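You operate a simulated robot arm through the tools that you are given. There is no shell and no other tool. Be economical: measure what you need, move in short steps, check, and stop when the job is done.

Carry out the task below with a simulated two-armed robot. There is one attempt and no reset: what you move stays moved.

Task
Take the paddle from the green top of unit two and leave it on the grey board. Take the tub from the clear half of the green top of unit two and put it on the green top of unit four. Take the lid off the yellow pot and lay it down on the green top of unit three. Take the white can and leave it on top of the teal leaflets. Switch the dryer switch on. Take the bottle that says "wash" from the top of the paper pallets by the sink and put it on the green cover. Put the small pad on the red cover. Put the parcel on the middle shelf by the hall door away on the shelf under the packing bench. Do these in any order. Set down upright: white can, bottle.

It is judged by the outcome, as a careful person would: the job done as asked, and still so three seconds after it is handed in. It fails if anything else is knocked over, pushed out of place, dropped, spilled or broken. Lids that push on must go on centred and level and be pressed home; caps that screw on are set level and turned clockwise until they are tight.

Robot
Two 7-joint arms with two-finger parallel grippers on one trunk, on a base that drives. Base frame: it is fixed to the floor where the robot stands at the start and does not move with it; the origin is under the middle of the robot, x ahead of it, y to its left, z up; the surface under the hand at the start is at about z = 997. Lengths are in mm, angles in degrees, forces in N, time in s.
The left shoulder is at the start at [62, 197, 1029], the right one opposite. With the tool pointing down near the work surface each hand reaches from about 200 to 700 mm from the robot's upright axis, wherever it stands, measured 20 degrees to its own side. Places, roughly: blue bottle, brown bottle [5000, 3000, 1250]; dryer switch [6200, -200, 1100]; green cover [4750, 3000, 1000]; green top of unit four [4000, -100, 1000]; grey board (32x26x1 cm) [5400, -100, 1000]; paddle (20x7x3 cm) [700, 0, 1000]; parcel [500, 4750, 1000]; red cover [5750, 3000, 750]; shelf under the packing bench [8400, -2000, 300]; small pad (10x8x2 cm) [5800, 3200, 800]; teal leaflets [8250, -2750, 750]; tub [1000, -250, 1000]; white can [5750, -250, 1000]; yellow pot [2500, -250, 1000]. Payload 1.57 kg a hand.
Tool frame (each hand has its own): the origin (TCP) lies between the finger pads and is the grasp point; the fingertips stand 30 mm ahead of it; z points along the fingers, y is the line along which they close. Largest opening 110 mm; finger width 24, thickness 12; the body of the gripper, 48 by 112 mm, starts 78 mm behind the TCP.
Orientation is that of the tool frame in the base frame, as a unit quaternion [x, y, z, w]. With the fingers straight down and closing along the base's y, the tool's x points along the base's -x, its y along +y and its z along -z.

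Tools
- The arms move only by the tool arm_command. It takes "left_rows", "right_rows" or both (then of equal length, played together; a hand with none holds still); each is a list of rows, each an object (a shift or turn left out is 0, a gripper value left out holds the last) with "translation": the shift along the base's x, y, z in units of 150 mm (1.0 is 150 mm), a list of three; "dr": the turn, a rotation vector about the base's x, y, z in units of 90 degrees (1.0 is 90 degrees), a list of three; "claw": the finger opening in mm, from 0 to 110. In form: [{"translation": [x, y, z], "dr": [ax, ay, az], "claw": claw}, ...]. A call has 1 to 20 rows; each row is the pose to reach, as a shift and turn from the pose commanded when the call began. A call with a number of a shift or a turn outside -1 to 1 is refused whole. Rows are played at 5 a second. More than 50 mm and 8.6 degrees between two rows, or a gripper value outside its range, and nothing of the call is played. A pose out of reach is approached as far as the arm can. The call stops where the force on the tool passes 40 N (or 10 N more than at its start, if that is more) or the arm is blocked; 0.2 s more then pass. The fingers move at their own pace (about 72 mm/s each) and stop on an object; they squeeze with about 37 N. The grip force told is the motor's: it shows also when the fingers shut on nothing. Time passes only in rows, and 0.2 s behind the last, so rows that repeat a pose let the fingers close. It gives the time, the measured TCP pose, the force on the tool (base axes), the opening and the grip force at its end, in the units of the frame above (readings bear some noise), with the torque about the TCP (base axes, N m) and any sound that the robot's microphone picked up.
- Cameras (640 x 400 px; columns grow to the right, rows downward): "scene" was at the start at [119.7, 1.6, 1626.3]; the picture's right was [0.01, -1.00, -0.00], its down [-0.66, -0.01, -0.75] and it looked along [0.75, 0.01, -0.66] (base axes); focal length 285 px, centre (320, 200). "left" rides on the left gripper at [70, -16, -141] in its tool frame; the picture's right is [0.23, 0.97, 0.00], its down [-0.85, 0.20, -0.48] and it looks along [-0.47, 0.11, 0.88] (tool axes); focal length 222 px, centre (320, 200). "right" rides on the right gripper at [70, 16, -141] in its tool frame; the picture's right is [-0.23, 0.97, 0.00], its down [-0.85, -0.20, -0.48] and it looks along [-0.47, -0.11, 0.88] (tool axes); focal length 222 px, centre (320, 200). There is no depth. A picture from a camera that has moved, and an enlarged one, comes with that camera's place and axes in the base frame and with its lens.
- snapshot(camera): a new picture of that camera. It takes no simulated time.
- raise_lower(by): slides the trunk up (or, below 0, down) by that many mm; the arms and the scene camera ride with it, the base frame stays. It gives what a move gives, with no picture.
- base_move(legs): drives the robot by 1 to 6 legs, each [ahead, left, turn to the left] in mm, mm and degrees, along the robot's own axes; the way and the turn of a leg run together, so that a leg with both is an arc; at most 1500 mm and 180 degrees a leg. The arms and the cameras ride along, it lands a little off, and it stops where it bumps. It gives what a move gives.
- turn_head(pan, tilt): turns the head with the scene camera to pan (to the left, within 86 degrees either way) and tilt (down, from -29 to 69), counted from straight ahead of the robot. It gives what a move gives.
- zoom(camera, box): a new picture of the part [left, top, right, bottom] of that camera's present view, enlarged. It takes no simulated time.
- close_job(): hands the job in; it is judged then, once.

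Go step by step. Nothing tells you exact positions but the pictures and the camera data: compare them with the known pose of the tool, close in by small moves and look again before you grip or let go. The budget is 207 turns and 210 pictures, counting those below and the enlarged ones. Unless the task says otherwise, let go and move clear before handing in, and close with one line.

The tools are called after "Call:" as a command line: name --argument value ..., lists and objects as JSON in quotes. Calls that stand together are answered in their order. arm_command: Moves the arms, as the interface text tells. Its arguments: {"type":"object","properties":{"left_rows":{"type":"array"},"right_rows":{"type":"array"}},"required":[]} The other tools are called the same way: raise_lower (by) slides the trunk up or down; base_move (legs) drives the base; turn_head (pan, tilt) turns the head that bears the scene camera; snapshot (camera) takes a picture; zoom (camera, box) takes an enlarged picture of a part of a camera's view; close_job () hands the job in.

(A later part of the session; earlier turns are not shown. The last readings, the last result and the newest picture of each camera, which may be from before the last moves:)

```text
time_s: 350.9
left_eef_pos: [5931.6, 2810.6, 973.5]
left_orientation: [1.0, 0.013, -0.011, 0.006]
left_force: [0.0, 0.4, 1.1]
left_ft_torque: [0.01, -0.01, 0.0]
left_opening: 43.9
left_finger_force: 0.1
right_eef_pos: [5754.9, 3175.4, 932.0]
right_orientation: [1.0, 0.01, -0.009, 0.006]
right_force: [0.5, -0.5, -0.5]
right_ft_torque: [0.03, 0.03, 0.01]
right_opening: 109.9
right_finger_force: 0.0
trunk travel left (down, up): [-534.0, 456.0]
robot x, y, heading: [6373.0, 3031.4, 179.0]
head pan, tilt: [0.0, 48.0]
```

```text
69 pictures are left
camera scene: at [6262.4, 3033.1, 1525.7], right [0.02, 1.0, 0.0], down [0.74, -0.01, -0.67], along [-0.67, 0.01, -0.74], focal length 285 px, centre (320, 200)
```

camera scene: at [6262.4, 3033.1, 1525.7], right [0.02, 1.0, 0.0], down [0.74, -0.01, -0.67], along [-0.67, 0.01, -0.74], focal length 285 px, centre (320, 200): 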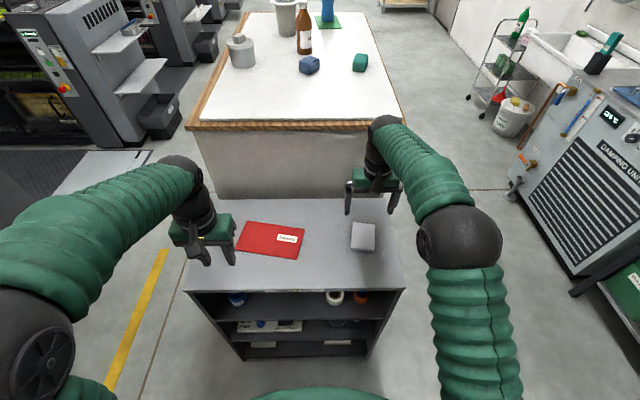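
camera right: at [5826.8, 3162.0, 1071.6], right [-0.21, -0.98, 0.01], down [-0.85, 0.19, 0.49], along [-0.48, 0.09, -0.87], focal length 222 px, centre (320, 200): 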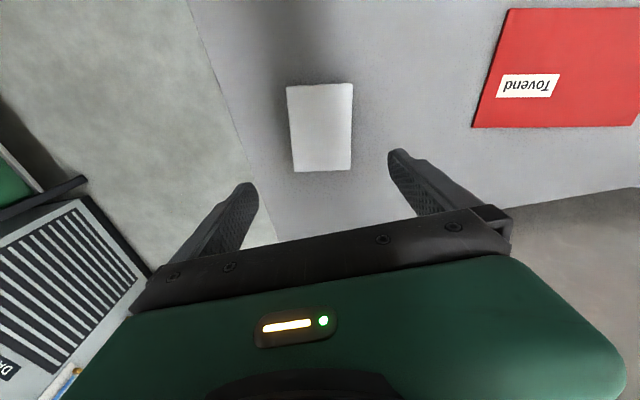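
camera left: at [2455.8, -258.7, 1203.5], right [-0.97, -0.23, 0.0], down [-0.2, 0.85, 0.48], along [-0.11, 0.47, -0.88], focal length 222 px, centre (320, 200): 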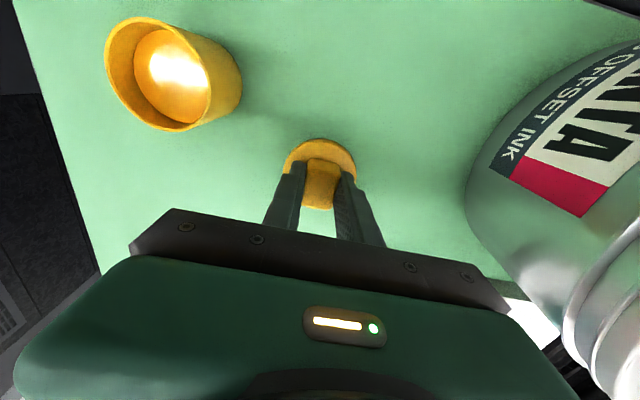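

The pad is at about [5777, 3168], top z 830, turned some 8°. Aligning, descending and closing on it.

Call:
arm_command --right_rows '[{"translation": [0.14, -0.05, -0.05], "dr": [0, 0, -0.09]}, {"translation": [0.14, -0.05, -0.3], "dr": [0, 0, -0.09]}, {"translation": [0.14, -0.05, -0.48], "dr": [0, 0, -0.09]}, {"translation": [0.14, -0.05, -0.55], "dr": [0, 0, -0.09]}, {"translation": [0.14, -0.05, -0.55], "dr": [0, 0, -0.09]}]'

Call:
snapshot --camera "right"

Call:
zoom --camera "scene" --box '[310, 170, 430, 270]'

```text
time_s: 352.1
left_eef_pos: [5931.1, 2812.0, 973.1]
left_orientation: [1.0, 0.013, -0.009, 0.006]
left_force: [0.3, 0.4, -0.2]
left_ft_torque: [0.0, 0.0, 0.04]
left_opening: 43.8
left_finger_force: 0.2
right_eef_pos: [5776.4, 3167.1, 848.2]
right_orientation: [0.998, -0.061, -0.008, 0.005]
right_force: [-0.5, -0.8, -0.7]
right_ft_torque: [0.04, 0.03, 0.01]
right_opening: 110.2
right_finger_force: 0.1
trunk travel left (down, up): [-534.0, 456.0]
robot x, y, heading: [6374.6, 3028.5, 179.3]
head pan, tilt: [0.0, 48.0]
```

```text
68 pictures are left
camera right: at [5846.0, 3143.6, 988.4], right [-0.34, -0.94, 0.01], down [-0.82, 0.3, 0.49], along [-0.46, 0.16, -0.87], focal length 222 px, centre (320, 200)
```

right: 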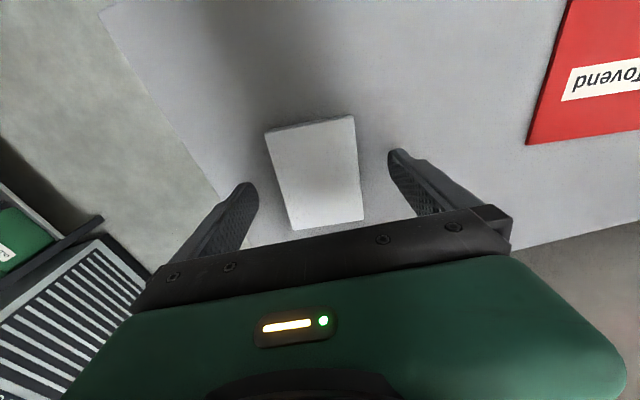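

```text
4.00 times, centred on (370, 220) of scene
camera zoom: at [6262.1, 3033.0, 1525.6], right [0.02, 1.0, 0.0], down [0.74, -0.01, -0.67], along [-0.67, 0.01, -0.74], focal length 1139 px, centre (120, 120)
```

zoom: 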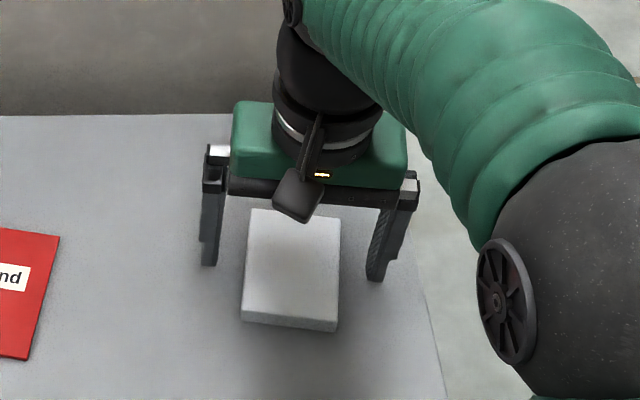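

Well aligned. Closing on the pad.

Call:
arm_command --right_rows '[{"translation": [0, 0, -0.02]}, {"translation": [0, 0, -0.02], "claw": 50}, {"translation": [0, 0, -0.02]}, {"translation": [0, 0, -0.02]}, {"translation": [0, 0, -0.02]}]'

Call:
arm_command --right_rows '[{"translation": [0, 0, 0.15]}, {"translation": [0, 0, 0.4]}, {"translation": [0, 0, 0.6]}, {"translation": [0, 0, 0.6]}]'

Call:
snapshot --camera "scene"

```text
time_s: 353.4
left_eef_pos: [5930.9, 2809.8, 973.7]
left_orientation: [1.0, 0.012, -0.01, 0.005]
left_force: [0.0, -0.5, 0.1]
left_ft_torque: [0.02, 0.02, 0.0]
left_opening: 43.9
left_finger_force: 0.0
right_eef_pos: [5777.3, 3167.2, 846.2]
right_orientation: [0.998, -0.06, -0.008, 0.004]
right_force: [-0.3, 0.8, -0.1]
right_ft_torque: [0.01, 0.03, -0.02]
right_opening: 50.4
right_finger_force: 0.2
trunk travel left (down, up): [-534.0, 456.0]
robot x, y, heading: [6372.2, 3029.7, 179.0]
head pan, tilt: [0.0, 48.0]
```

```text
time_s: 354.4
left_eef_pos: [5930.4, 2810.9, 974.3]
left_orientation: [1.0, 0.013, -0.009, 0.005]
left_force: [-0.7, 0.6, -0.1]
left_ft_torque: [-0.02, -0.03, 0.03]
left_opening: 43.9
left_finger_force: 0.0
right_eef_pos: [5775.9, 3166.5, 935.8]
right_orientation: [0.998, -0.06, -0.007, 0.005]
right_force: [-0.2, 0.0, 0.8]
right_ft_torque: [0.02, 0.0, -0.01]
right_opening: 50.4
right_finger_force: 0.0
trunk travel left (down, up): [-534.0, 456.0]
robot x, y, heading: [6371.0, 3028.5, 179.4]
head pan, tilt: [0.0, 48.0]
```

```text
66 pictures are left
camera scene: at [6262.3, 3033.1, 1525.6], right [0.02, 1.0, 0.0], down [0.74, -0.01, -0.67], along [-0.67, 0.01, -0.74], focal length 285 px, centre (320, 200)
```

scene: 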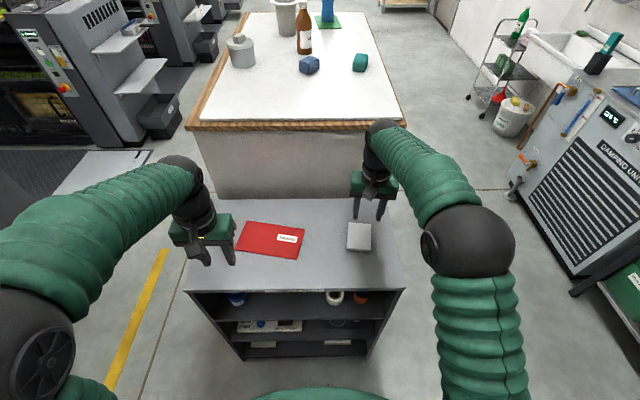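

The fingers met nothing firm, and the pad shifted slightly. I need a closer look at heights.

Call:
snapshot --camera "right"

Call:
zoom --camera "scene" --box '[310, 170, 430, 270]'

```text
65 pictures are left
camera right: at [5846.3, 3144.0, 1075.9], right [-0.34, -0.94, 0.01], down [-0.82, 0.3, 0.49], along [-0.46, 0.16, -0.87], focal length 222 px, centre (320, 200)
```

right: 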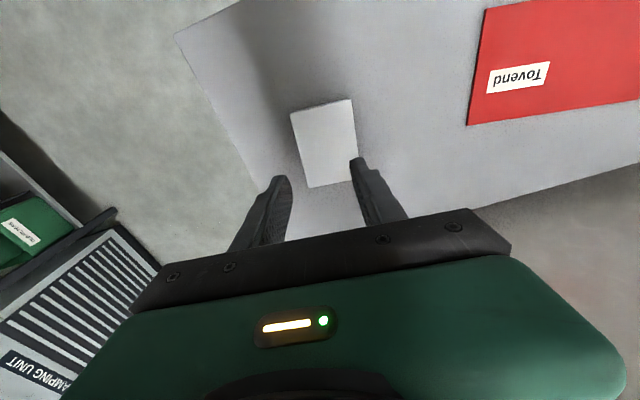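

```text
4.00 times, centred on (370, 220) of scene
camera zoom: at [6262.3, 3033.1, 1525.6], right [0.02, 1.0, 0.0], down [0.74, -0.01, -0.67], along [-0.67, 0.01, -0.74], focal length 1139 px, centre (120, 120)
```

zoom: 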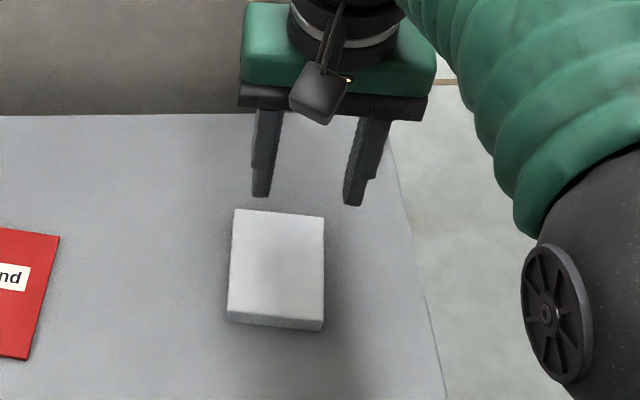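

Comparing hand views at two heights, the pad's top is near z 808, so the tips had just skimmed it. I'll reopen, recentre on [5772, 3162], and go about 20 mm lower.

Call:
arm_command --right_rows '[{"translation": [-0.02, -0.03, 0], "claw": 110}, {"translation": [-0.02, -0.03, 0]}, {"translation": [-0.02, -0.03, -0.25]}, {"translation": [-0.02, -0.03, -0.5]}, {"translation": [-0.02, -0.03, -0.65]}, {"translation": [-0.02, -0.03, -0.69]}, {"translation": [-0.02, -0.03, -0.73]}, {"translation": [-0.02, -0.03, -0.73]}]'

Call:
zoom --camera "scene" --box '[310, 170, 430, 270]'

Call:
snapshot --camera "right"

```text
time_s: 356.1
left_eef_pos: [5933.2, 2809.7, 976.3]
left_orientation: [1.0, 0.012, -0.01, 0.005]
left_force: [-0.1, 0.7, -0.4]
left_ft_torque: [-0.01, -0.02, -0.01]
left_opening: 43.9
left_finger_force: 0.0
right_eef_pos: [5774.8, 3162.9, 831.2]
right_orientation: [0.998, -0.06, -0.012, 0.005]
right_force: [-1.8, 2.6, 27.4]
right_ft_torque: [1.64, -0.44, 0.23]
right_opening: 109.7
right_finger_force: 0.0
trunk travel left (down, up): [-534.0, 456.0]
robot x, y, heading: [6373.1, 3026.4, 179.2]
head pan, tilt: [0.0, 48.0]
```

```text
4.00 times, centred on (370, 220) of scene
camera zoom: at [6267.7, 3031.6, 1526.6], right [0.02, 1.0, 0.0], down [0.74, -0.01, -0.67], along [-0.67, 0.01, -0.74], focal length 1139 px, centre (120, 120)
```

zoom: 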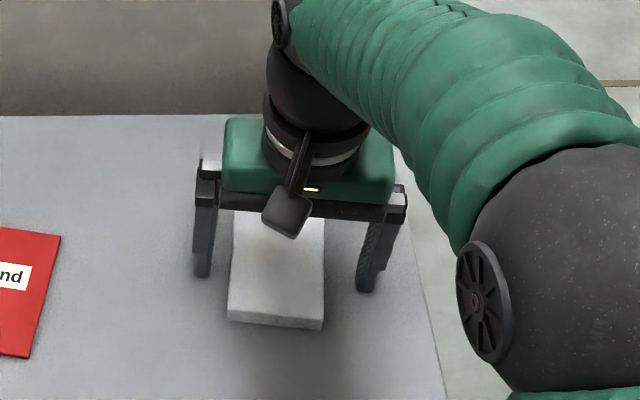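

```text
62 pictures are left
camera right: at [5845.0, 3139.1, 969.9], right [-0.34, -0.94, 0.01], down [-0.81, 0.3, 0.5], along [-0.47, 0.16, -0.87], focal length 222 px, centre (320, 200)
```

right: 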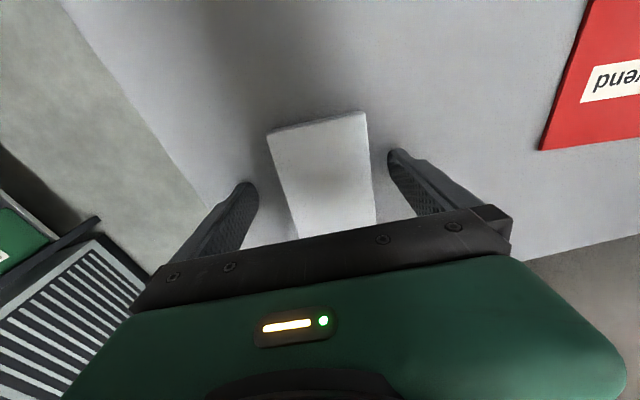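

Tips are on the surface (z about 801) beside the pad. Raising 2 mm and closing.

Call:
arm_command --right_rows '[{"translation": [0, 0, 0.015]}, {"translation": [0, 0, 0.015], "claw": 20}, {"translation": [0, 0, 0.015]}, {"translation": [0, 0, 0.015]}, {"translation": [0, 0, 0.015]}]'

Call:
zoom --camera "scene" --box '[310, 170, 430, 270]'

```text
time_s: 357.4
left_eef_pos: [5932.8, 2813.0, 974.9]
left_orientation: [1.0, 0.013, -0.011, 0.006]
left_force: [0.4, -0.2, -0.7]
left_ft_torque: [-0.01, 0.02, 0.0]
left_opening: 43.9
left_finger_force: 0.1
right_eef_pos: [5775.4, 3164.1, 830.9]
right_orientation: [0.998, -0.06, -0.01, 0.006]
right_force: [4.0, 16.3, 27.2]
right_ft_torque: [1.64, -0.65, 0.18]
right_opening: 69.7
right_finger_force: 37.1
trunk travel left (down, up): [-534.0, 456.0]
robot x, y, heading: [6374.1, 3031.3, 179.3]
head pan, tilt: [0.0, 48.0]
```

```text
4.00 times, centred on (370, 220) of scene
camera zoom: at [6268.3, 3037.0, 1526.2], right [0.01, 1.0, 0.0], down [0.74, -0.01, -0.67], along [-0.67, 0.01, -0.74], focal length 1139 px, centre (120, 120)
```

zoom: 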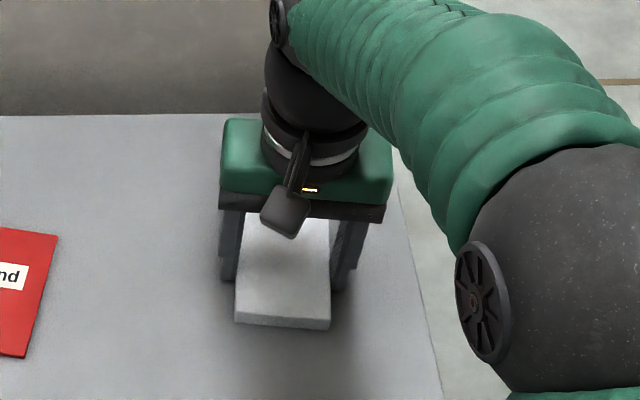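

Gripped (70 mm). Lifting and sliding the base left so the pad comes over the red cover.

Call:
arm_command --right_rows '[{"translation": [0, 0, 0.15]}, {"translation": [0, 0, 0.4]}, {"translation": [0, 0, 0.65]}, {"translation": [0, 0, 0.65]}]'

Call:
base_move --legs '[[0, 270, 0]]'

Call:
arm_command --right_rows '[{}, {}, {}]'

Call:
snapshot --camera "scene"

Call:
snapshot --camera "right"

```text
time_s: 358.4
left_eef_pos: [5930.1, 2810.8, 973.0]
left_orientation: [1.0, 0.012, -0.009, 0.005]
left_force: [-0.7, 0.2, -0.2]
left_ft_torque: [0.02, 0.0, 0.04]
left_opening: 44.1
left_finger_force: 0.1
right_eef_pos: [5773.4, 3162.4, 925.7]
right_orientation: [0.998, -0.06, -0.007, 0.005]
right_force: [0.6, -1.2, -1.3]
right_ft_torque: [-0.01, 0.0, 0.0]
right_opening: 69.2
right_finger_force: 37.3
trunk travel left (down, up): [-534.0, 456.0]
robot x, y, heading: [6372.1, 3031.1, 179.1]
head pan, tilt: [0.0, 48.0]
```

```text
time_s: 360.3
left_eef_pos: [5925.8, 2551.1, 974.6]
left_orientation: [1.0, 0.011, -0.009, 0.009]
left_force: [-0.4, 0.9, 0.6]
left_ft_torque: [-0.08, -0.01, -0.02]
left_opening: 43.9
left_finger_force: 0.1
right_eef_pos: [5770.3, 2902.4, 925.4]
right_orientation: [0.998, -0.062, -0.008, 0.009]
right_force: [0.2, 0.1, -2.0]
right_ft_torque: [-0.09, -0.02, 0.02]
right_opening: 69.4
right_finger_force: 37.2
trunk travel left (down, up): [-534.0, 456.0]
robot x, y, heading: [6366.5, 2761.5, 179.1]
head pan, tilt: [0.0, 48.0]
```

```text
time_s: 361.1
left_eef_pos: [5927.4, 2546.6, 975.1]
left_orientation: [1.0, 0.011, -0.011, 0.006]
left_force: [0.2, 0.9, -0.2]
left_ft_torque: [-0.03, 0.01, 0.0]
left_opening: 44.0
left_finger_force: 0.1
right_eef_pos: [5769.8, 2898.4, 926.8]
right_orientation: [0.998, -0.06, -0.009, 0.007]
right_force: [0.4, 0.8, -1.1]
right_ft_torque: [-0.01, -0.06, -0.02]
right_opening: 69.4
right_finger_force: 37.8
trunk travel left (down, up): [-534.0, 456.0]
robot x, y, heading: [6369.0, 2766.3, 179.0]
head pan, tilt: [0.0, 48.0]
```

```text
60 pictures are left
camera scene: at [6258.2, 2769.5, 1525.7], right [0.02, 1.0, 0.0], down [0.74, -0.01, -0.67], along [-0.67, 0.01, -0.74], focal length 285 px, centre (320, 200)
```

scene: 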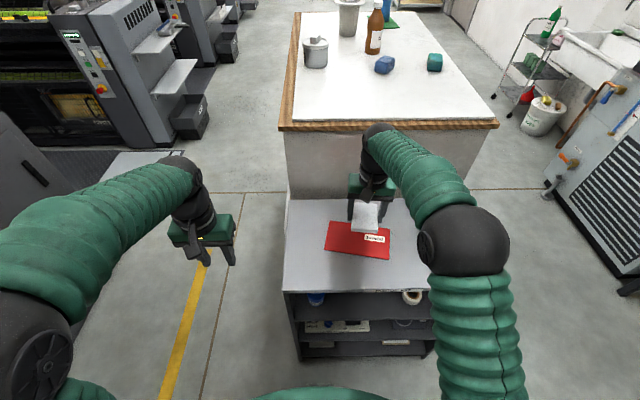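

```text
59 pictures are left
camera right: at [5840.6, 2874.8, 1066.4], right [-0.34, -0.94, 0.02], down [-0.82, 0.31, 0.49], along [-0.46, 0.16, -0.87], focal length 222 px, centre (320, 200)
```

right: 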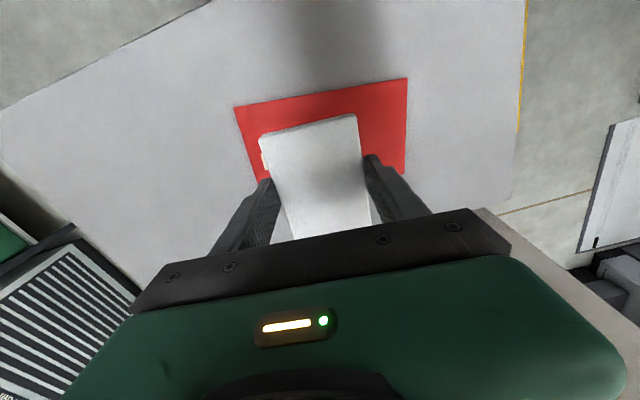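

Right over the red cover. Lowering to contact and releasing.

Call:
arm_command --right_rows '[{"translation": [0, -0.03, -0.25]}, {"translation": [0, -0.03, -0.5]}, {"translation": [0, -0.03, -0.58]}, {"translation": [0, -0.03, -0.61]}, {"translation": [0, -0.03, -0.63]}, {"translation": [0, -0.03, -0.65]}, {"translation": [0, -0.03, -0.65]}]'

Call:
zoom --camera "scene" --box '[310, 180, 420, 270]'

```text
time_s: 362.7
left_eef_pos: [5930.3, 2542.5, 975.6]
left_orientation: [1.0, 0.011, -0.011, 0.005]
left_force: [0.3, -0.2, -0.3]
left_ft_torque: [0.0, 0.0, -0.05]
left_opening: 44.2
left_finger_force: 0.1
right_eef_pos: [5771.7, 2889.5, 834.6]
right_orientation: [0.998, -0.061, -0.013, 0.003]
right_force: [-3.9, 2.9, 35.9]
right_ft_torque: [0.67, -0.98, 0.18]
right_opening: 69.4
right_finger_force: 36.5
trunk travel left (down, up): [-534.0, 456.0]
robot x, y, heading: [6366.8, 2762.5, 178.9]
head pan, tilt: [0.0, 48.0]
```

```text
4.44 times, centred on (365, 225) of scene
camera zoom: at [6264.3, 2762.8, 1526.7], right [0.02, 1.0, 0.0], down [0.74, -0.01, -0.67], along [-0.67, 0.01, -0.74], focal length 1266 px, centre (120, 89)
```

zoom: 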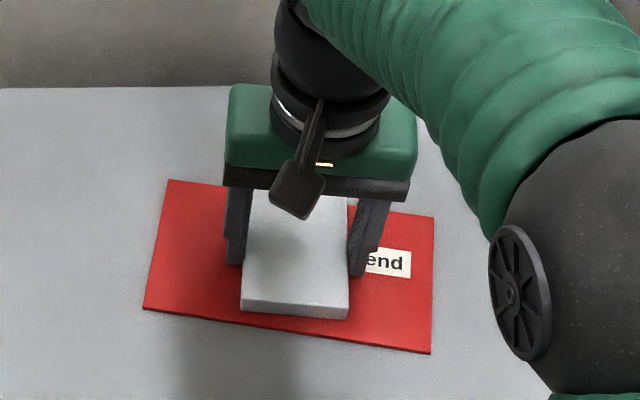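

Call:
arm_command --right_rows '[{"translation": [0, 0, 0.015]}, {"translation": [0, 0, 0.018], "claw": 96}, {"translation": [0, 0, 0.018]}, {"translation": [0, 0, 0.1]}, {"translation": [0, 0, 0.4]}, {"translation": [0, 0, 0.7]}, {"translation": [0, 0, 1.0]}]'

Call:
zoom --camera "scene" --box '[310, 180, 420, 270]'

```text
time_s: 364.3
left_eef_pos: [5928.5, 2542.5, 973.5]
left_orientation: [1.0, 0.011, -0.01, 0.005]
left_force: [-0.9, -0.4, -0.1]
left_ft_torque: [-0.03, 0.01, 0.0]
left_opening: 43.8
left_finger_force: 0.0
right_eef_pos: [5770.8, 2890.6, 979.1]
right_orientation: [0.998, -0.061, -0.009, 0.005]
right_force: [0.4, -0.4, 0.4]
right_ft_torque: [0.0, 0.03, 0.0]
right_opening: 96.0
right_finger_force: 0.0
trunk travel left (down, up): [-534.0, 456.0]
robot x, y, heading: [6369.1, 2762.5, 178.8]
head pan, tilt: [0.0, 48.0]
```

```text
4.44 times, centred on (365, 225) of scene
camera zoom: at [6258.9, 2763.6, 1525.7], right [0.02, 1.0, 0.0], down [0.74, -0.01, -0.67], along [-0.67, 0.01, -0.74], focal length 1266 px, centre (120, 89)
```

zoom: 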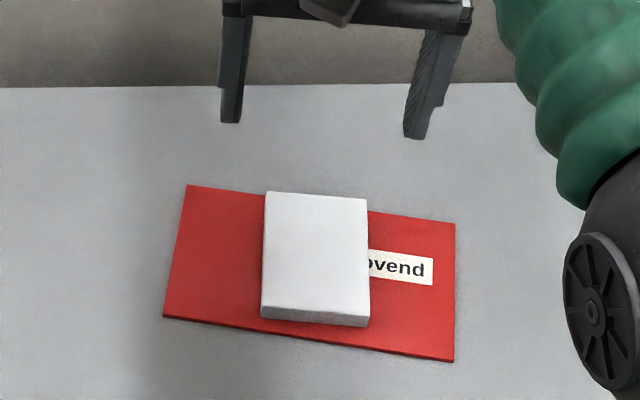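

The pad lies on the red cover. Now the parcel: raise, work back out past the table diagonally, and head to the hall-door rack.

Call:
raise_lower --by 330

Call:
base_move --legs '[[0, 210, 1], [300, 300, 0], [150, 60, 0], [1500, 0, 0], [1500, 0, 0], [1000, 0, 0]]'

Call:
turn_head --pan -45 --tilt 20

Call:
snapshot --camera "scene"

```text
time_s: 367.5
left_eef_pos: [5927.5, 2542.6, 1303.8]
left_orientation: [1.0, 0.01, -0.01, 0.005]
left_force: [0.0, 0.5, 0.6]
left_ft_torque: [0.02, 0.01, 0.02]
left_opening: 44.1
left_finger_force: 0.1
right_eef_pos: [5770.3, 2891.2, 1309.2]
right_orientation: [0.998, -0.061, -0.009, 0.005]
right_force: [0.3, 0.2, 0.3]
right_ft_torque: [0.01, 0.0, 0.0]
right_opening: 95.7
right_finger_force: 0.1
trunk travel left (down, up): [-864.0, 126.0]
robot x, y, heading: [6370.0, 2761.2, 179.1]
head pan, tilt: [0.0, 48.0]
```

```text
time_s: 391.3
left_eef_pos: [1467.4, 1938.2, 1305.3]
left_orientation: [1.0, 0.02, -0.012, 0.005]
left_force: [-0.6, -0.2, -0.2]
left_ft_torque: [-0.04, 0.04, 0.03]
left_opening: 43.9
left_finger_force: 0.0
right_eef_pos: [1305.1, 2282.7, 1310.6]
right_orientation: [0.999, -0.053, -0.01, 0.005]
right_force: [-0.6, -0.3, 0.0]
right_ft_torque: [0.03, 0.01, -0.01]
right_opening: 95.8
right_finger_force: 0.1
trunk travel left (down, up): [-864.0, 126.0]
robot x, y, heading: [1904.0, 2160.3, -180.1]
head pan, tilt: [0.0, 48.0]
```

```text
time_s: 392.4
left_eef_pos: [1468.1, 1936.7, 1305.5]
left_orientation: [1.0, 0.019, -0.012, 0.005]
left_force: [-0.3, 0.5, 0.1]
left_ft_torque: [0.01, 0.0, 0.01]
left_opening: 44.0
left_finger_force: 0.0
right_eef_pos: [1306.2, 2281.9, 1310.0]
right_orientation: [0.999, -0.053, -0.009, 0.005]
right_force: [-0.5, 1.0, -0.5]
right_ft_torque: [-0.01, -0.03, 0.02]
right_opening: 95.8
right_finger_force: 0.0
trunk travel left (down, up): [-864.0, 126.0]
robot x, y, heading: [1905.6, 2166.2, -180.2]
head pan, tilt: [-45.0, 20.0]
```

```text
56 pictures are left
camera scene: at [1806.1, 2230.7, 1898.5], right [0.71, 0.71, 0.0], down [0.24, -0.24, -0.94], along [-0.66, 0.66, -0.34], focal length 285 px, centre (320, 200)
```

scene: 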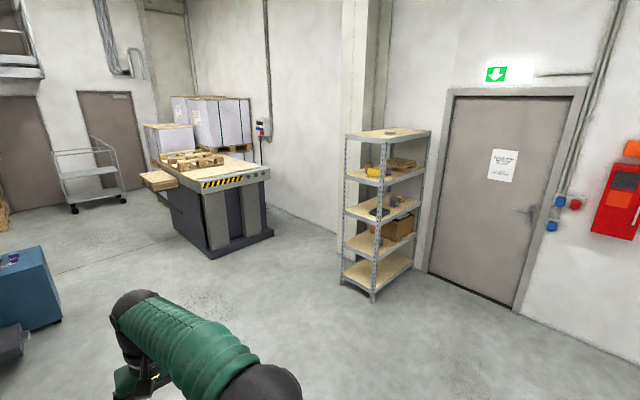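

Call:
zoom --camera "scene" --box '[330, 120, 450, 300]'

```text
2.22 times, centred on (390, 210) of scene
camera zoom: at [1806.1, 2230.7, 1898.5], right [0.71, 0.71, 0.0], down [0.24, -0.24, -0.94], along [-0.66, 0.66, -0.34], focal length 633 px, centre (164, 178)
```

zoom: 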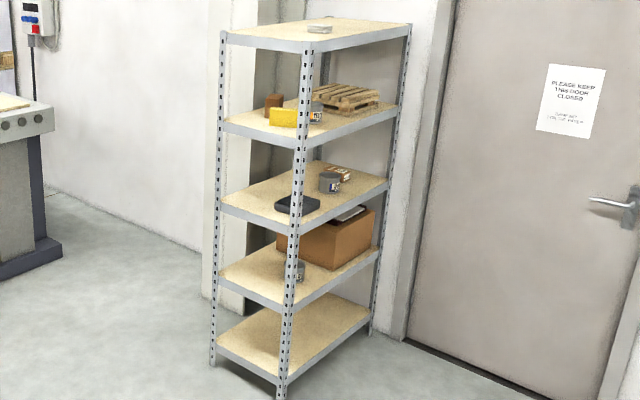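

The rack's long open side faces +x; the middle shelf (z about 820) holds a small brown parcel behind a tin. I'll drive level with it and look in.

Call:
base_move --legs '[[0, -1500, 0], [0, -1040, 0], [550, 0, 0]]'

Call:
raise_lower --by -330

Call:
turn_head --pan 0 --tilt 25

Call:
snapshot --camera "scene"

```text
time_s: 404.1
left_eef_pos: [1487.5, 4401.7, 1306.7]
left_orientation: [1.0, 0.012, -0.012, 0.005]
left_force: [-0.3, -0.5, 1.0]
left_ft_torque: [0.02, 0.01, -0.04]
left_opening: 44.1
left_finger_force: 0.0
right_eef_pos: [1328.4, 4749.8, 1313.0]
right_orientation: [0.998, -0.059, -0.01, 0.006]
right_force: [-0.1, -0.1, 0.7]
right_ft_torque: [0.04, 0.02, 0.05]
right_opening: 95.9
right_finger_force: 0.0
trunk travel left (down, up): [-864.0, 126.0]
robot x, y, heading: [1923.3, 4620.4, 179.0]
head pan, tilt: [-45.0, 20.0]
stopped in leg 2: the robot was blocked; the commanded pose is now the measured one
```

```text
time_s: 407.3
left_eef_pos: [1489.9, 4408.6, 975.7]
left_orientation: [1.0, 0.012, -0.014, 0.006]
left_force: [0.3, -0.2, 0.0]
left_ft_torque: [0.05, -0.01, 0.0]
left_opening: 44.1
left_finger_force: 0.1
right_eef_pos: [1332.3, 4756.5, 981.8]
right_orientation: [0.998, -0.061, -0.011, 0.006]
right_force: [-0.2, 0.4, 0.0]
right_ft_torque: [-0.01, 0.02, -0.02]
right_opening: 96.0
right_finger_force: 0.1
trunk travel left (down, up): [-534.0, 456.0]
robot x, y, heading: [1920.9, 4621.3, 179.3]
head pan, tilt: [-45.0, 20.0]
```

```text
time_s: 408.5
left_eef_pos: [1489.7, 4407.8, 977.3]
left_orientation: [1.0, 0.012, -0.013, 0.006]
left_force: [-0.8, 0.1, 0.5]
left_ft_torque: [0.01, 0.0, 0.0]
left_opening: 43.8
left_finger_force: 0.0
right_eef_pos: [1333.2, 4755.2, 983.3]
right_orientation: [0.998, -0.059, -0.012, 0.006]
right_force: [0.2, -0.3, -0.2]
right_ft_torque: [-0.03, 0.01, -0.02]
right_opening: 96.2
right_finger_force: 0.1
trunk travel left (down, up): [-534.0, 456.0]
robot x, y, heading: [1923.0, 4623.9, 179.2]
head pan, tilt: [0.0, 25.0]
```

```text
54 pictures are left
camera scene: at [1801.1, 4600.2, 1560.2], right [0.02, 1.0, 0.02], down [0.42, 0.01, -0.91], along [-0.91, 0.02, -0.42], focal length 285 px, centre (320, 200)
```

scene: 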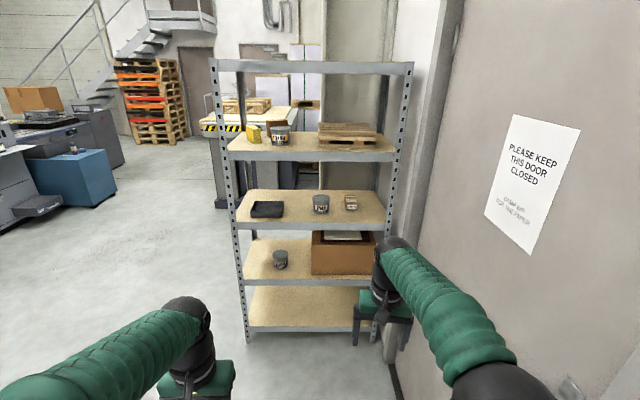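

Call:
base_move --legs '[[0, 60, 0], [250, 0, 0]]'

Call:
arm_command --right_rows '[{}, {}, {}, {}]'

Call:
zoom --camera "scene" --box '[190, 120, 450, 320]'

```text
time_s: 410.9
left_eef_pos: [1234.5, 4363.6, 979.9]
left_orientation: [1.0, 0.011, -0.013, 0.012]
left_force: [0.7, 0.7, 0.2]
left_ft_torque: [-0.08, -0.02, -0.02]
left_opening: 44.1
left_finger_force: 0.1
right_eef_pos: [1078.3, 4711.9, 982.3]
right_orientation: [0.998, -0.061, -0.012, 0.011]
right_force: [-1.0, 0.7, 0.8]
right_ft_torque: [-0.01, 0.0, -0.01]
right_opening: 95.9
right_finger_force: 0.1
trunk travel left (down, up): [-534.0, 456.0]
robot x, y, heading: [1669.4, 4566.7, 179.0]
head pan, tilt: [0.0, 25.0]
```

```text
time_s: 411.9
left_eef_pos: [1235.7, 4365.8, 979.4]
left_orientation: [1.0, 0.01, -0.014, 0.012]
left_force: [-0.1, -1.1, 0.2]
left_ft_torque: [0.0, -0.03, 0.01]
left_opening: 44.0
left_finger_force: 0.1
right_eef_pos: [1078.1, 4714.2, 983.4]
right_orientation: [0.998, -0.059, -0.012, 0.013]
right_force: [0.7, 0.9, 1.2]
right_ft_torque: [0.0, -0.01, -0.02]
right_opening: 96.0
right_finger_force: 0.0
trunk travel left (down, up): [-534.0, 456.0]
robot x, y, heading: [1672.0, 4565.2, 179.1]
head pan, tilt: [0.0, 25.0]
```

```text
2.00 times, centred on (320, 220) of scene
camera zoom: at [1546.2, 4575.1, 1560.5], right [0.02, 1.0, 0.0], down [0.42, -0.01, -0.91], along [-0.91, 0.01, -0.42], focal length 570 px, centre (320, 160)
```

zoom: 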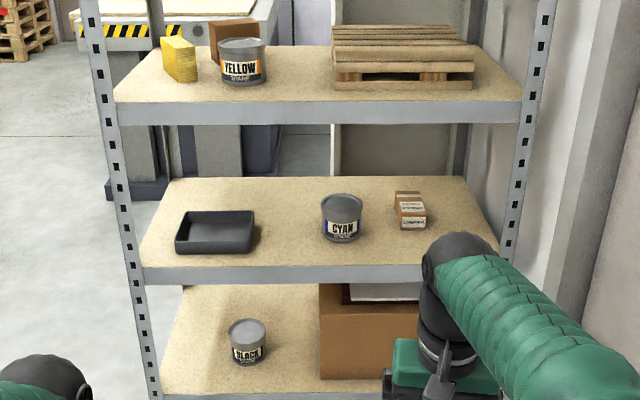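

The parcel (small, brown with white labels) is right of the CYAN tin, front about [383, 4809] on the shelf at z about 840. I'll tilt the right hand 50° forward to reach in under the upper shelf, and align in y.

Call:
arm_command --right_rows '[{"translation": [0.05, 0.08, 0], "dr": [0, 0.08, 0.012], "claw": 110}, {"translation": [0.1, 0.16, -0.05], "dr": [0, 0.16, 0.024]}, {"translation": [0.15, 0.24, -0.1], "dr": [0, 0.24, 0.036]}, {"translation": [0.2, 0.32, -0.15], "dr": [0, 0.32, 0.048]}, {"translation": [0.2, 0.4, -0.2], "dr": [0, 0.4, 0.06]}, {"translation": [0.2, 0.5, -0.25], "dr": [0, 0.48, 0.07]}, {"translation": [0.2, 0.6, -0.3], "dr": [0, 0.556, 0.08]}, {"translation": [0.2, 0.6, -0.3], "dr": [0, 0.556, 0.08]}]'

Call:
snapshot --camera "right"

Call:
snapshot --camera "scene"

```text
time_s: 413.7
left_eef_pos: [1235.2, 4361.6, 981.0]
left_orientation: [1.0, 0.011, -0.014, 0.011]
left_force: [-0.2, -0.3, -0.1]
left_ft_torque: [0.03, 0.01, 0.01]
left_opening: 44.2
left_finger_force: 0.0
right_eef_pos: [1108.2, 4800.2, 937.3]
right_orientation: [0.901, 0.012, -0.433, 0.036]
right_force: [0.0, 0.5, -0.1]
right_ft_torque: [-0.01, 0.02, 0.02]
right_opening: 110.1
right_finger_force: 0.0
trunk travel left (down, up): [-534.0, 456.0]
robot x, y, heading: [1667.2, 4569.7, 179.1]
head pan, tilt: [0.0, 25.0]
```

```text
52 pictures are left
camera right: at [1262.5, 4795.1, 971.6], right [-0.09, -0.97, 0.23], down [-0.17, 0.24, 0.95], along [-0.98, 0.05, -0.19], focal length 222 px, centre (320, 200)
```

right: 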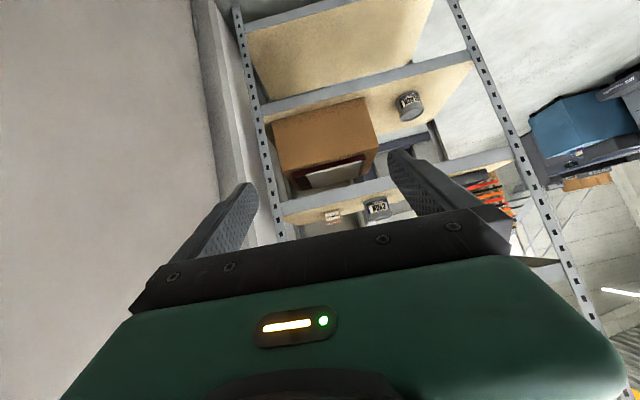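

```text
51 pictures are left
camera scene: at [1546.4, 4572.2, 1560.5], right [0.02, 1.0, 0.0], down [0.42, -0.01, -0.91], along [-0.91, 0.01, -0.42], focal length 285 px, centre (320, 200)
```

scene: 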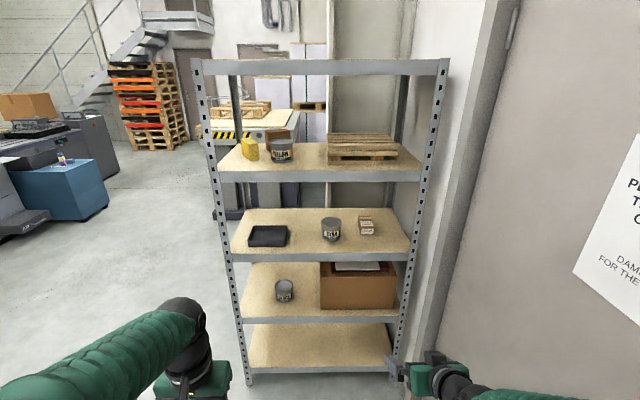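

Triangulated: parcel centre about [348, 4807, 867]. Retract the left hand from the rack's line, then drive in most of the way.

Call:
arm_command --left_rows '[{"translation": [0.2, -0.15, 0]}, {"translation": [0.4, -0.3, 0]}, {"translation": [0.6, -0.45, 0]}, {"translation": [0.8, -0.6, 0]}, {"translation": [1.0, -0.7, 0]}, {"translation": [1.0, -0.7, 0]}]' --right_rows '[{"translation": [0, 0, -0.1]}, {"translation": [0, 0, -0.2]}, {"translation": [0, 0, -0.2]}, {"translation": [0, 0, -0.2]}, {"translation": [0, 0, -0.2]}, {"translation": [0, 0, -0.2]}]'

Call:
base_move --legs '[[560, 0, 0]]'

Call:
arm_command --right_rows '[{}, {}, {}, {}]'

Call:
snapshot --camera "right"

Call:
snapshot --camera "scene"

```text
time_s: 415.1
left_eef_pos: [1383.5, 4257.7, 978.9]
left_orientation: [1.0, 0.012, -0.014, 0.012]
left_force: [0.0, -0.1, -0.3]
left_ft_torque: [0.01, -0.01, 0.0]
left_opening: 44.2
left_finger_force: 0.1
right_eef_pos: [1108.4, 4800.8, 908.0]
right_orientation: [0.901, 0.012, -0.431, 0.037]
right_force: [0.3, 0.1, 0.6]
right_ft_torque: [0.0, 0.0, -0.02]
right_opening: 110.2
right_finger_force: 0.0
trunk travel left (down, up): [-534.0, 456.0]
robot x, y, heading: [1669.8, 4570.6, 179.1]
head pan, tilt: [0.0, 25.0]
```

```text
time_s: 418.3
left_eef_pos: [826.4, 4263.3, 979.3]
left_orientation: [1.0, 0.013, -0.014, 0.011]
left_force: [0.8, 0.6, -0.2]
left_ft_torque: [0.02, -0.02, 0.03]
left_opening: 44.2
left_finger_force: 0.0
right_eef_pos: [544.3, 4803.8, 907.6]
right_orientation: [0.901, 0.015, -0.431, 0.039]
right_force: [-0.4, -0.3, 0.2]
right_ft_torque: [0.0, -0.01, 0.0]
right_opening: 110.2
right_finger_force: 0.0
trunk travel left (down, up): [-534.0, 456.0]
robot x, y, heading: [1109.1, 4575.2, 179.5]
head pan, tilt: [0.0, 25.0]
```

```text
time_s: 419.3
left_eef_pos: [826.3, 4263.5, 980.1]
left_orientation: [1.0, 0.015, -0.012, 0.012]
left_force: [0.5, 0.0, 0.4]
left_ft_torque: [-0.01, -0.03, 0.0]
left_opening: 44.1
left_finger_force: 0.1
right_eef_pos: [545.6, 4805.0, 908.8]
right_orientation: [0.902, 0.014, -0.431, 0.038]
right_force: [-0.6, 0.0, 0.5]
right_ft_torque: [-0.01, -0.01, -0.01]
right_opening: 110.2
right_finger_force: 0.1
trunk travel left (down, up): [-534.0, 456.0]
robot x, y, heading: [1105.9, 4575.3, 179.5]
head pan, tilt: [0.0, 25.0]
```

```text
50 pictures are left
camera right: at [699.7, 4798.4, 942.3], right [-0.08, -0.97, 0.23], down [-0.18, 0.24, 0.95], along [-0.98, 0.04, -0.19], focal length 222 px, centre (320, 200)
```

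right: 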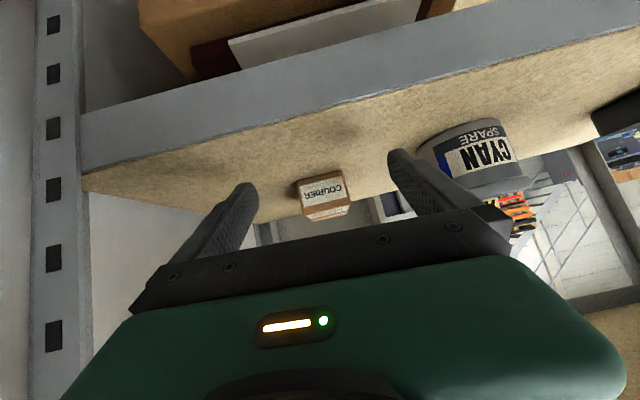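

```text
49 pictures are left
camera scene: at [986.0, 4577.6, 1560.6], right [0.01, 1.0, 0.0], down [0.42, 0.0, -0.91], along [-0.91, 0.01, -0.42], focal length 285 px, centre (320, 200)
```

scene: 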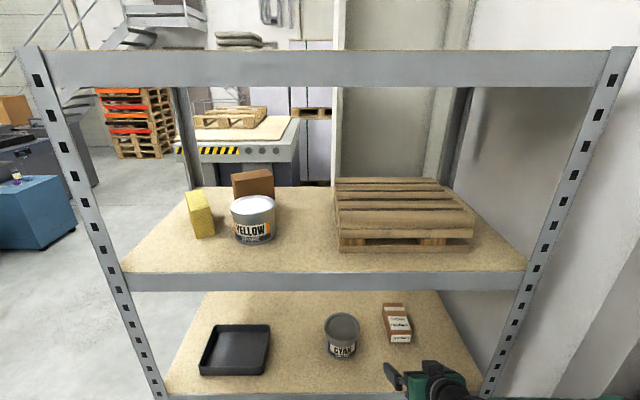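

The parcel ("COURIER") is straight ahead of the open fingers. Advancing with the arm while keeping above the shelf.

Call:
arm_command --right_rows '[{"translation": [-0.25, 0.02, 0]}, {"translation": [-0.5, 0.02, 0]}, {"translation": [-0.75, 0.02, -0.05]}, {"translation": [-0.95, 0.02, -0.1]}, {"translation": [-0.95, 0.02, -0.1]}]'

Call:
snapshot --camera "right"

Call:
turn_head --pan -10 --tilt 40

Call:
snapshot --camera "scene"

```text
time_s: 420.5
left_eef_pos: [827.7, 4262.9, 979.1]
left_orientation: [1.0, 0.015, -0.014, 0.012]
left_force: [-0.1, -0.9, -0.5]
left_ft_torque: [0.0, 0.01, -0.01]
left_opening: 44.2
left_finger_force: 0.0
right_eef_pos: [403.7, 4806.8, 892.8]
right_orientation: [0.901, 0.015, -0.432, 0.039]
right_force: [0.5, -0.4, 0.8]
right_ft_torque: [0.02, -0.01, -0.01]
right_opening: 110.1
right_finger_force: 0.1
trunk travel left (down, up): [-534.0, 456.0]
robot x, y, heading: [1107.7, 4575.1, 179.3]
head pan, tilt: [0.0, 25.0]
```

```text
48 pictures are left
camera right: at [557.5, 4801.4, 927.3], right [-0.08, -0.97, 0.23], down [-0.18, 0.24, 0.95], along [-0.98, 0.04, -0.19], focal length 222 px, centre (320, 200)
```

right: 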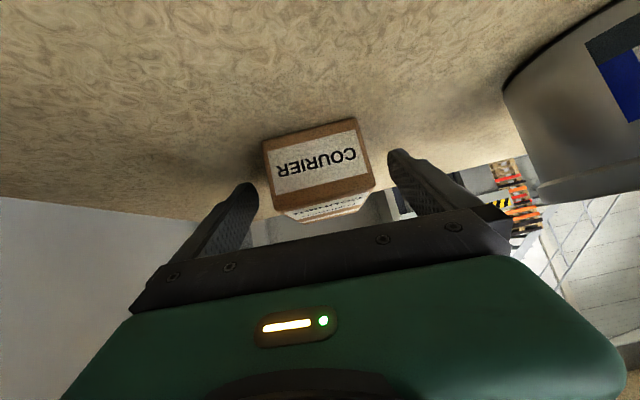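

```text
time_s: 421.2
left_eef_pos: [826.3, 4262.5, 980.3]
left_orientation: [1.0, 0.015, -0.014, 0.012]
left_force: [-1.2, -0.7, 0.6]
left_ft_torque: [-0.01, 0.0, 0.02]
left_opening: 44.1
left_finger_force: 0.0
right_eef_pos: [402.3, 4806.9, 892.7]
right_orientation: [0.901, 0.014, -0.432, 0.038]
right_force: [-0.8, 0.4, 0.5]
right_ft_torque: [-0.02, 0.03, 0.0]
right_opening: 110.1
right_finger_force: 0.1
trunk travel left (down, up): [-534.0, 456.0]
robot x, y, heading: [1111.0, 4577.7, 179.3]
head pan, tilt: [-10.0, 40.0]
```

```text
47 pictures are left
camera scene: at [993.5, 4592.2, 1537.2], right [0.18, 0.98, 0.0], down [0.63, -0.12, -0.77], along [-0.75, 0.14, -0.64], focal length 285 px, centre (320, 200)
```

scene: 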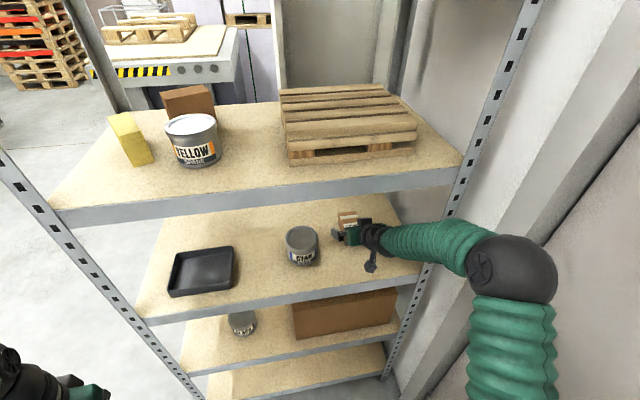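

Centred on the parcel. Advancing 32 mm, lowering 12, closing.

Call:
arm_command --right_rows '[{"translation": [-0.1, 0, -0.04]}, {"translation": [-0.215, 0, -0.085]}, {"translation": [-0.215, 0, -0.085]}, {"translation": [-0.215, 0, -0.085], "claw": 20}, {"translation": [-0.215, 0, -0.085]}, {"translation": [-0.215, 0, -0.085]}, {"translation": [-0.215, 0, -0.085]}]'

Call:
snapshot --camera "right"

```text
time_s: 422.1
left_eef_pos: [831.5, 4261.5, 980.3]
left_orientation: [1.0, 0.014, -0.017, 0.01]
left_force: [0.6, 0.0, 1.2]
left_ft_torque: [0.0, 0.0, 0.01]
left_opening: 43.8
left_finger_force: 0.1
right_eef_pos: [372.6, 4812.9, 889.9]
right_orientation: [0.897, 0.012, -0.44, 0.032]
right_force: [17.4, 12.1, 21.0]
right_ft_torque: [1.3, -0.11, -0.85]
right_opening: 86.7
right_finger_force: 4.6
trunk travel left (down, up): [-534.0, 456.0]
robot x, y, heading: [1107.5, 4574.3, 179.7]
head pan, tilt: [-10.0, 40.0]
stopped in row 4 (right hand): the force on the tool passed its limit at 67 N (the readings are from after the stop); the commanded pose is now the measured one
```

```text
46 pictures are left
camera right: at [528.2, 4806.4, 921.3], right [-0.09, -0.97, 0.23], down [-0.16, 0.24, 0.96], along [-0.98, 0.05, -0.17], focal length 222 px, centre (320, 200)
```

right: 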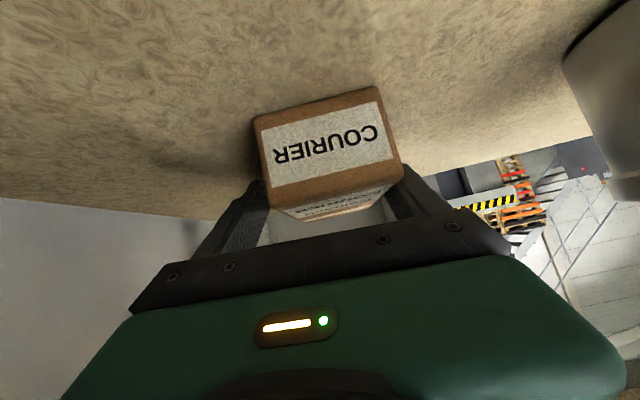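

The tips met the shelf surface (about z 861). Raising 6 mm and closing.

Call:
arm_command --right_rows '[{"translation": [0, 0, 0.04]}, {"translation": [0, 0, 0.05]}, {"translation": [0, 0, 0.05], "claw": 20}, {"translation": [0, 0, 0.05]}, {"translation": [0, 0, 0.05]}, {"translation": [0, 0, 0.05]}]'

Call:
snapshot --camera "right"

```text
time_s: 423.5
left_eef_pos: [827.7, 4263.1, 979.5]
left_orientation: [1.0, 0.014, -0.014, 0.011]
left_force: [0.2, -0.1, -0.5]
left_ft_torque: [0.0, 0.0, 0.0]
left_opening: 43.8
left_finger_force: 0.0
right_eef_pos: [369.6, 4809.1, 889.6]
right_orientation: [0.9, 0.014, -0.434, 0.036]
right_force: [0.2, -1.2, 0.3]
right_ft_torque: [0.05, 0.16, 0.06]
right_opening: 60.1
right_finger_force: 37.4
trunk travel left (down, up): [-534.0, 456.0]
robot x, y, heading: [1109.7, 4574.9, 179.5]
head pan, tilt: [-10.0, 40.0]
```

```text
45 pictures are left
camera right: at [524.7, 4802.9, 923.3], right [-0.09, -0.97, 0.23], down [-0.17, 0.24, 0.96], along [-0.98, 0.04, -0.19], focal length 222 px, centre (320, 200)
```

right: 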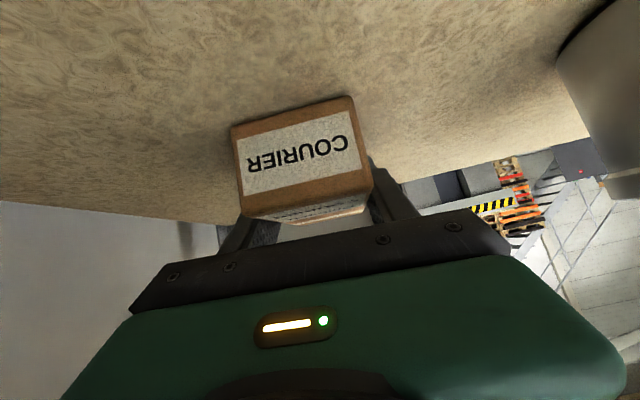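

Gripped (60 mm). Lifting 40 mm and checking, then backing straight out.

Call:
arm_command --right_rows '[{"translation": [0, 0, 0.1]}, {"translation": [0, 0, 0.2]}, {"translation": [0, 0, 0.28]}, {"translation": [0, 0, 0.28]}]'

Call:
snapshot --camera "right"

```text
time_s: 424.5
left_eef_pos: [826.3, 4263.4, 979.4]
left_orientation: [1.0, 0.014, -0.013, 0.012]
left_force: [0.5, 0.3, 0.2]
left_ft_torque: [-0.01, 0.01, -0.02]
left_opening: 43.7
left_finger_force: 0.1
right_eef_pos: [370.2, 4808.7, 930.9]
right_orientation: [0.9, 0.014, -0.435, 0.036]
right_force: [-0.2, -0.8, -1.9]
right_ft_torque: [-0.03, 0.01, -0.03]
right_opening: 59.9
right_finger_force: 37.2
trunk travel left (down, up): [-534.0, 456.0]
robot x, y, heading: [1104.6, 4576.1, 179.6]
head pan, tilt: [-10.0, 40.0]
```

```text
44 pictures are left
camera right: at [524.4, 4803.3, 965.4], right [-0.09, -0.97, 0.23], down [-0.17, 0.24, 0.96], along [-0.98, 0.04, -0.19], focal length 222 px, centre (320, 200)
```

right: 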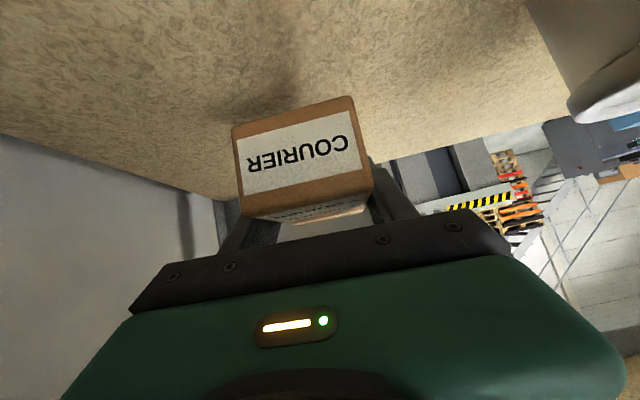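

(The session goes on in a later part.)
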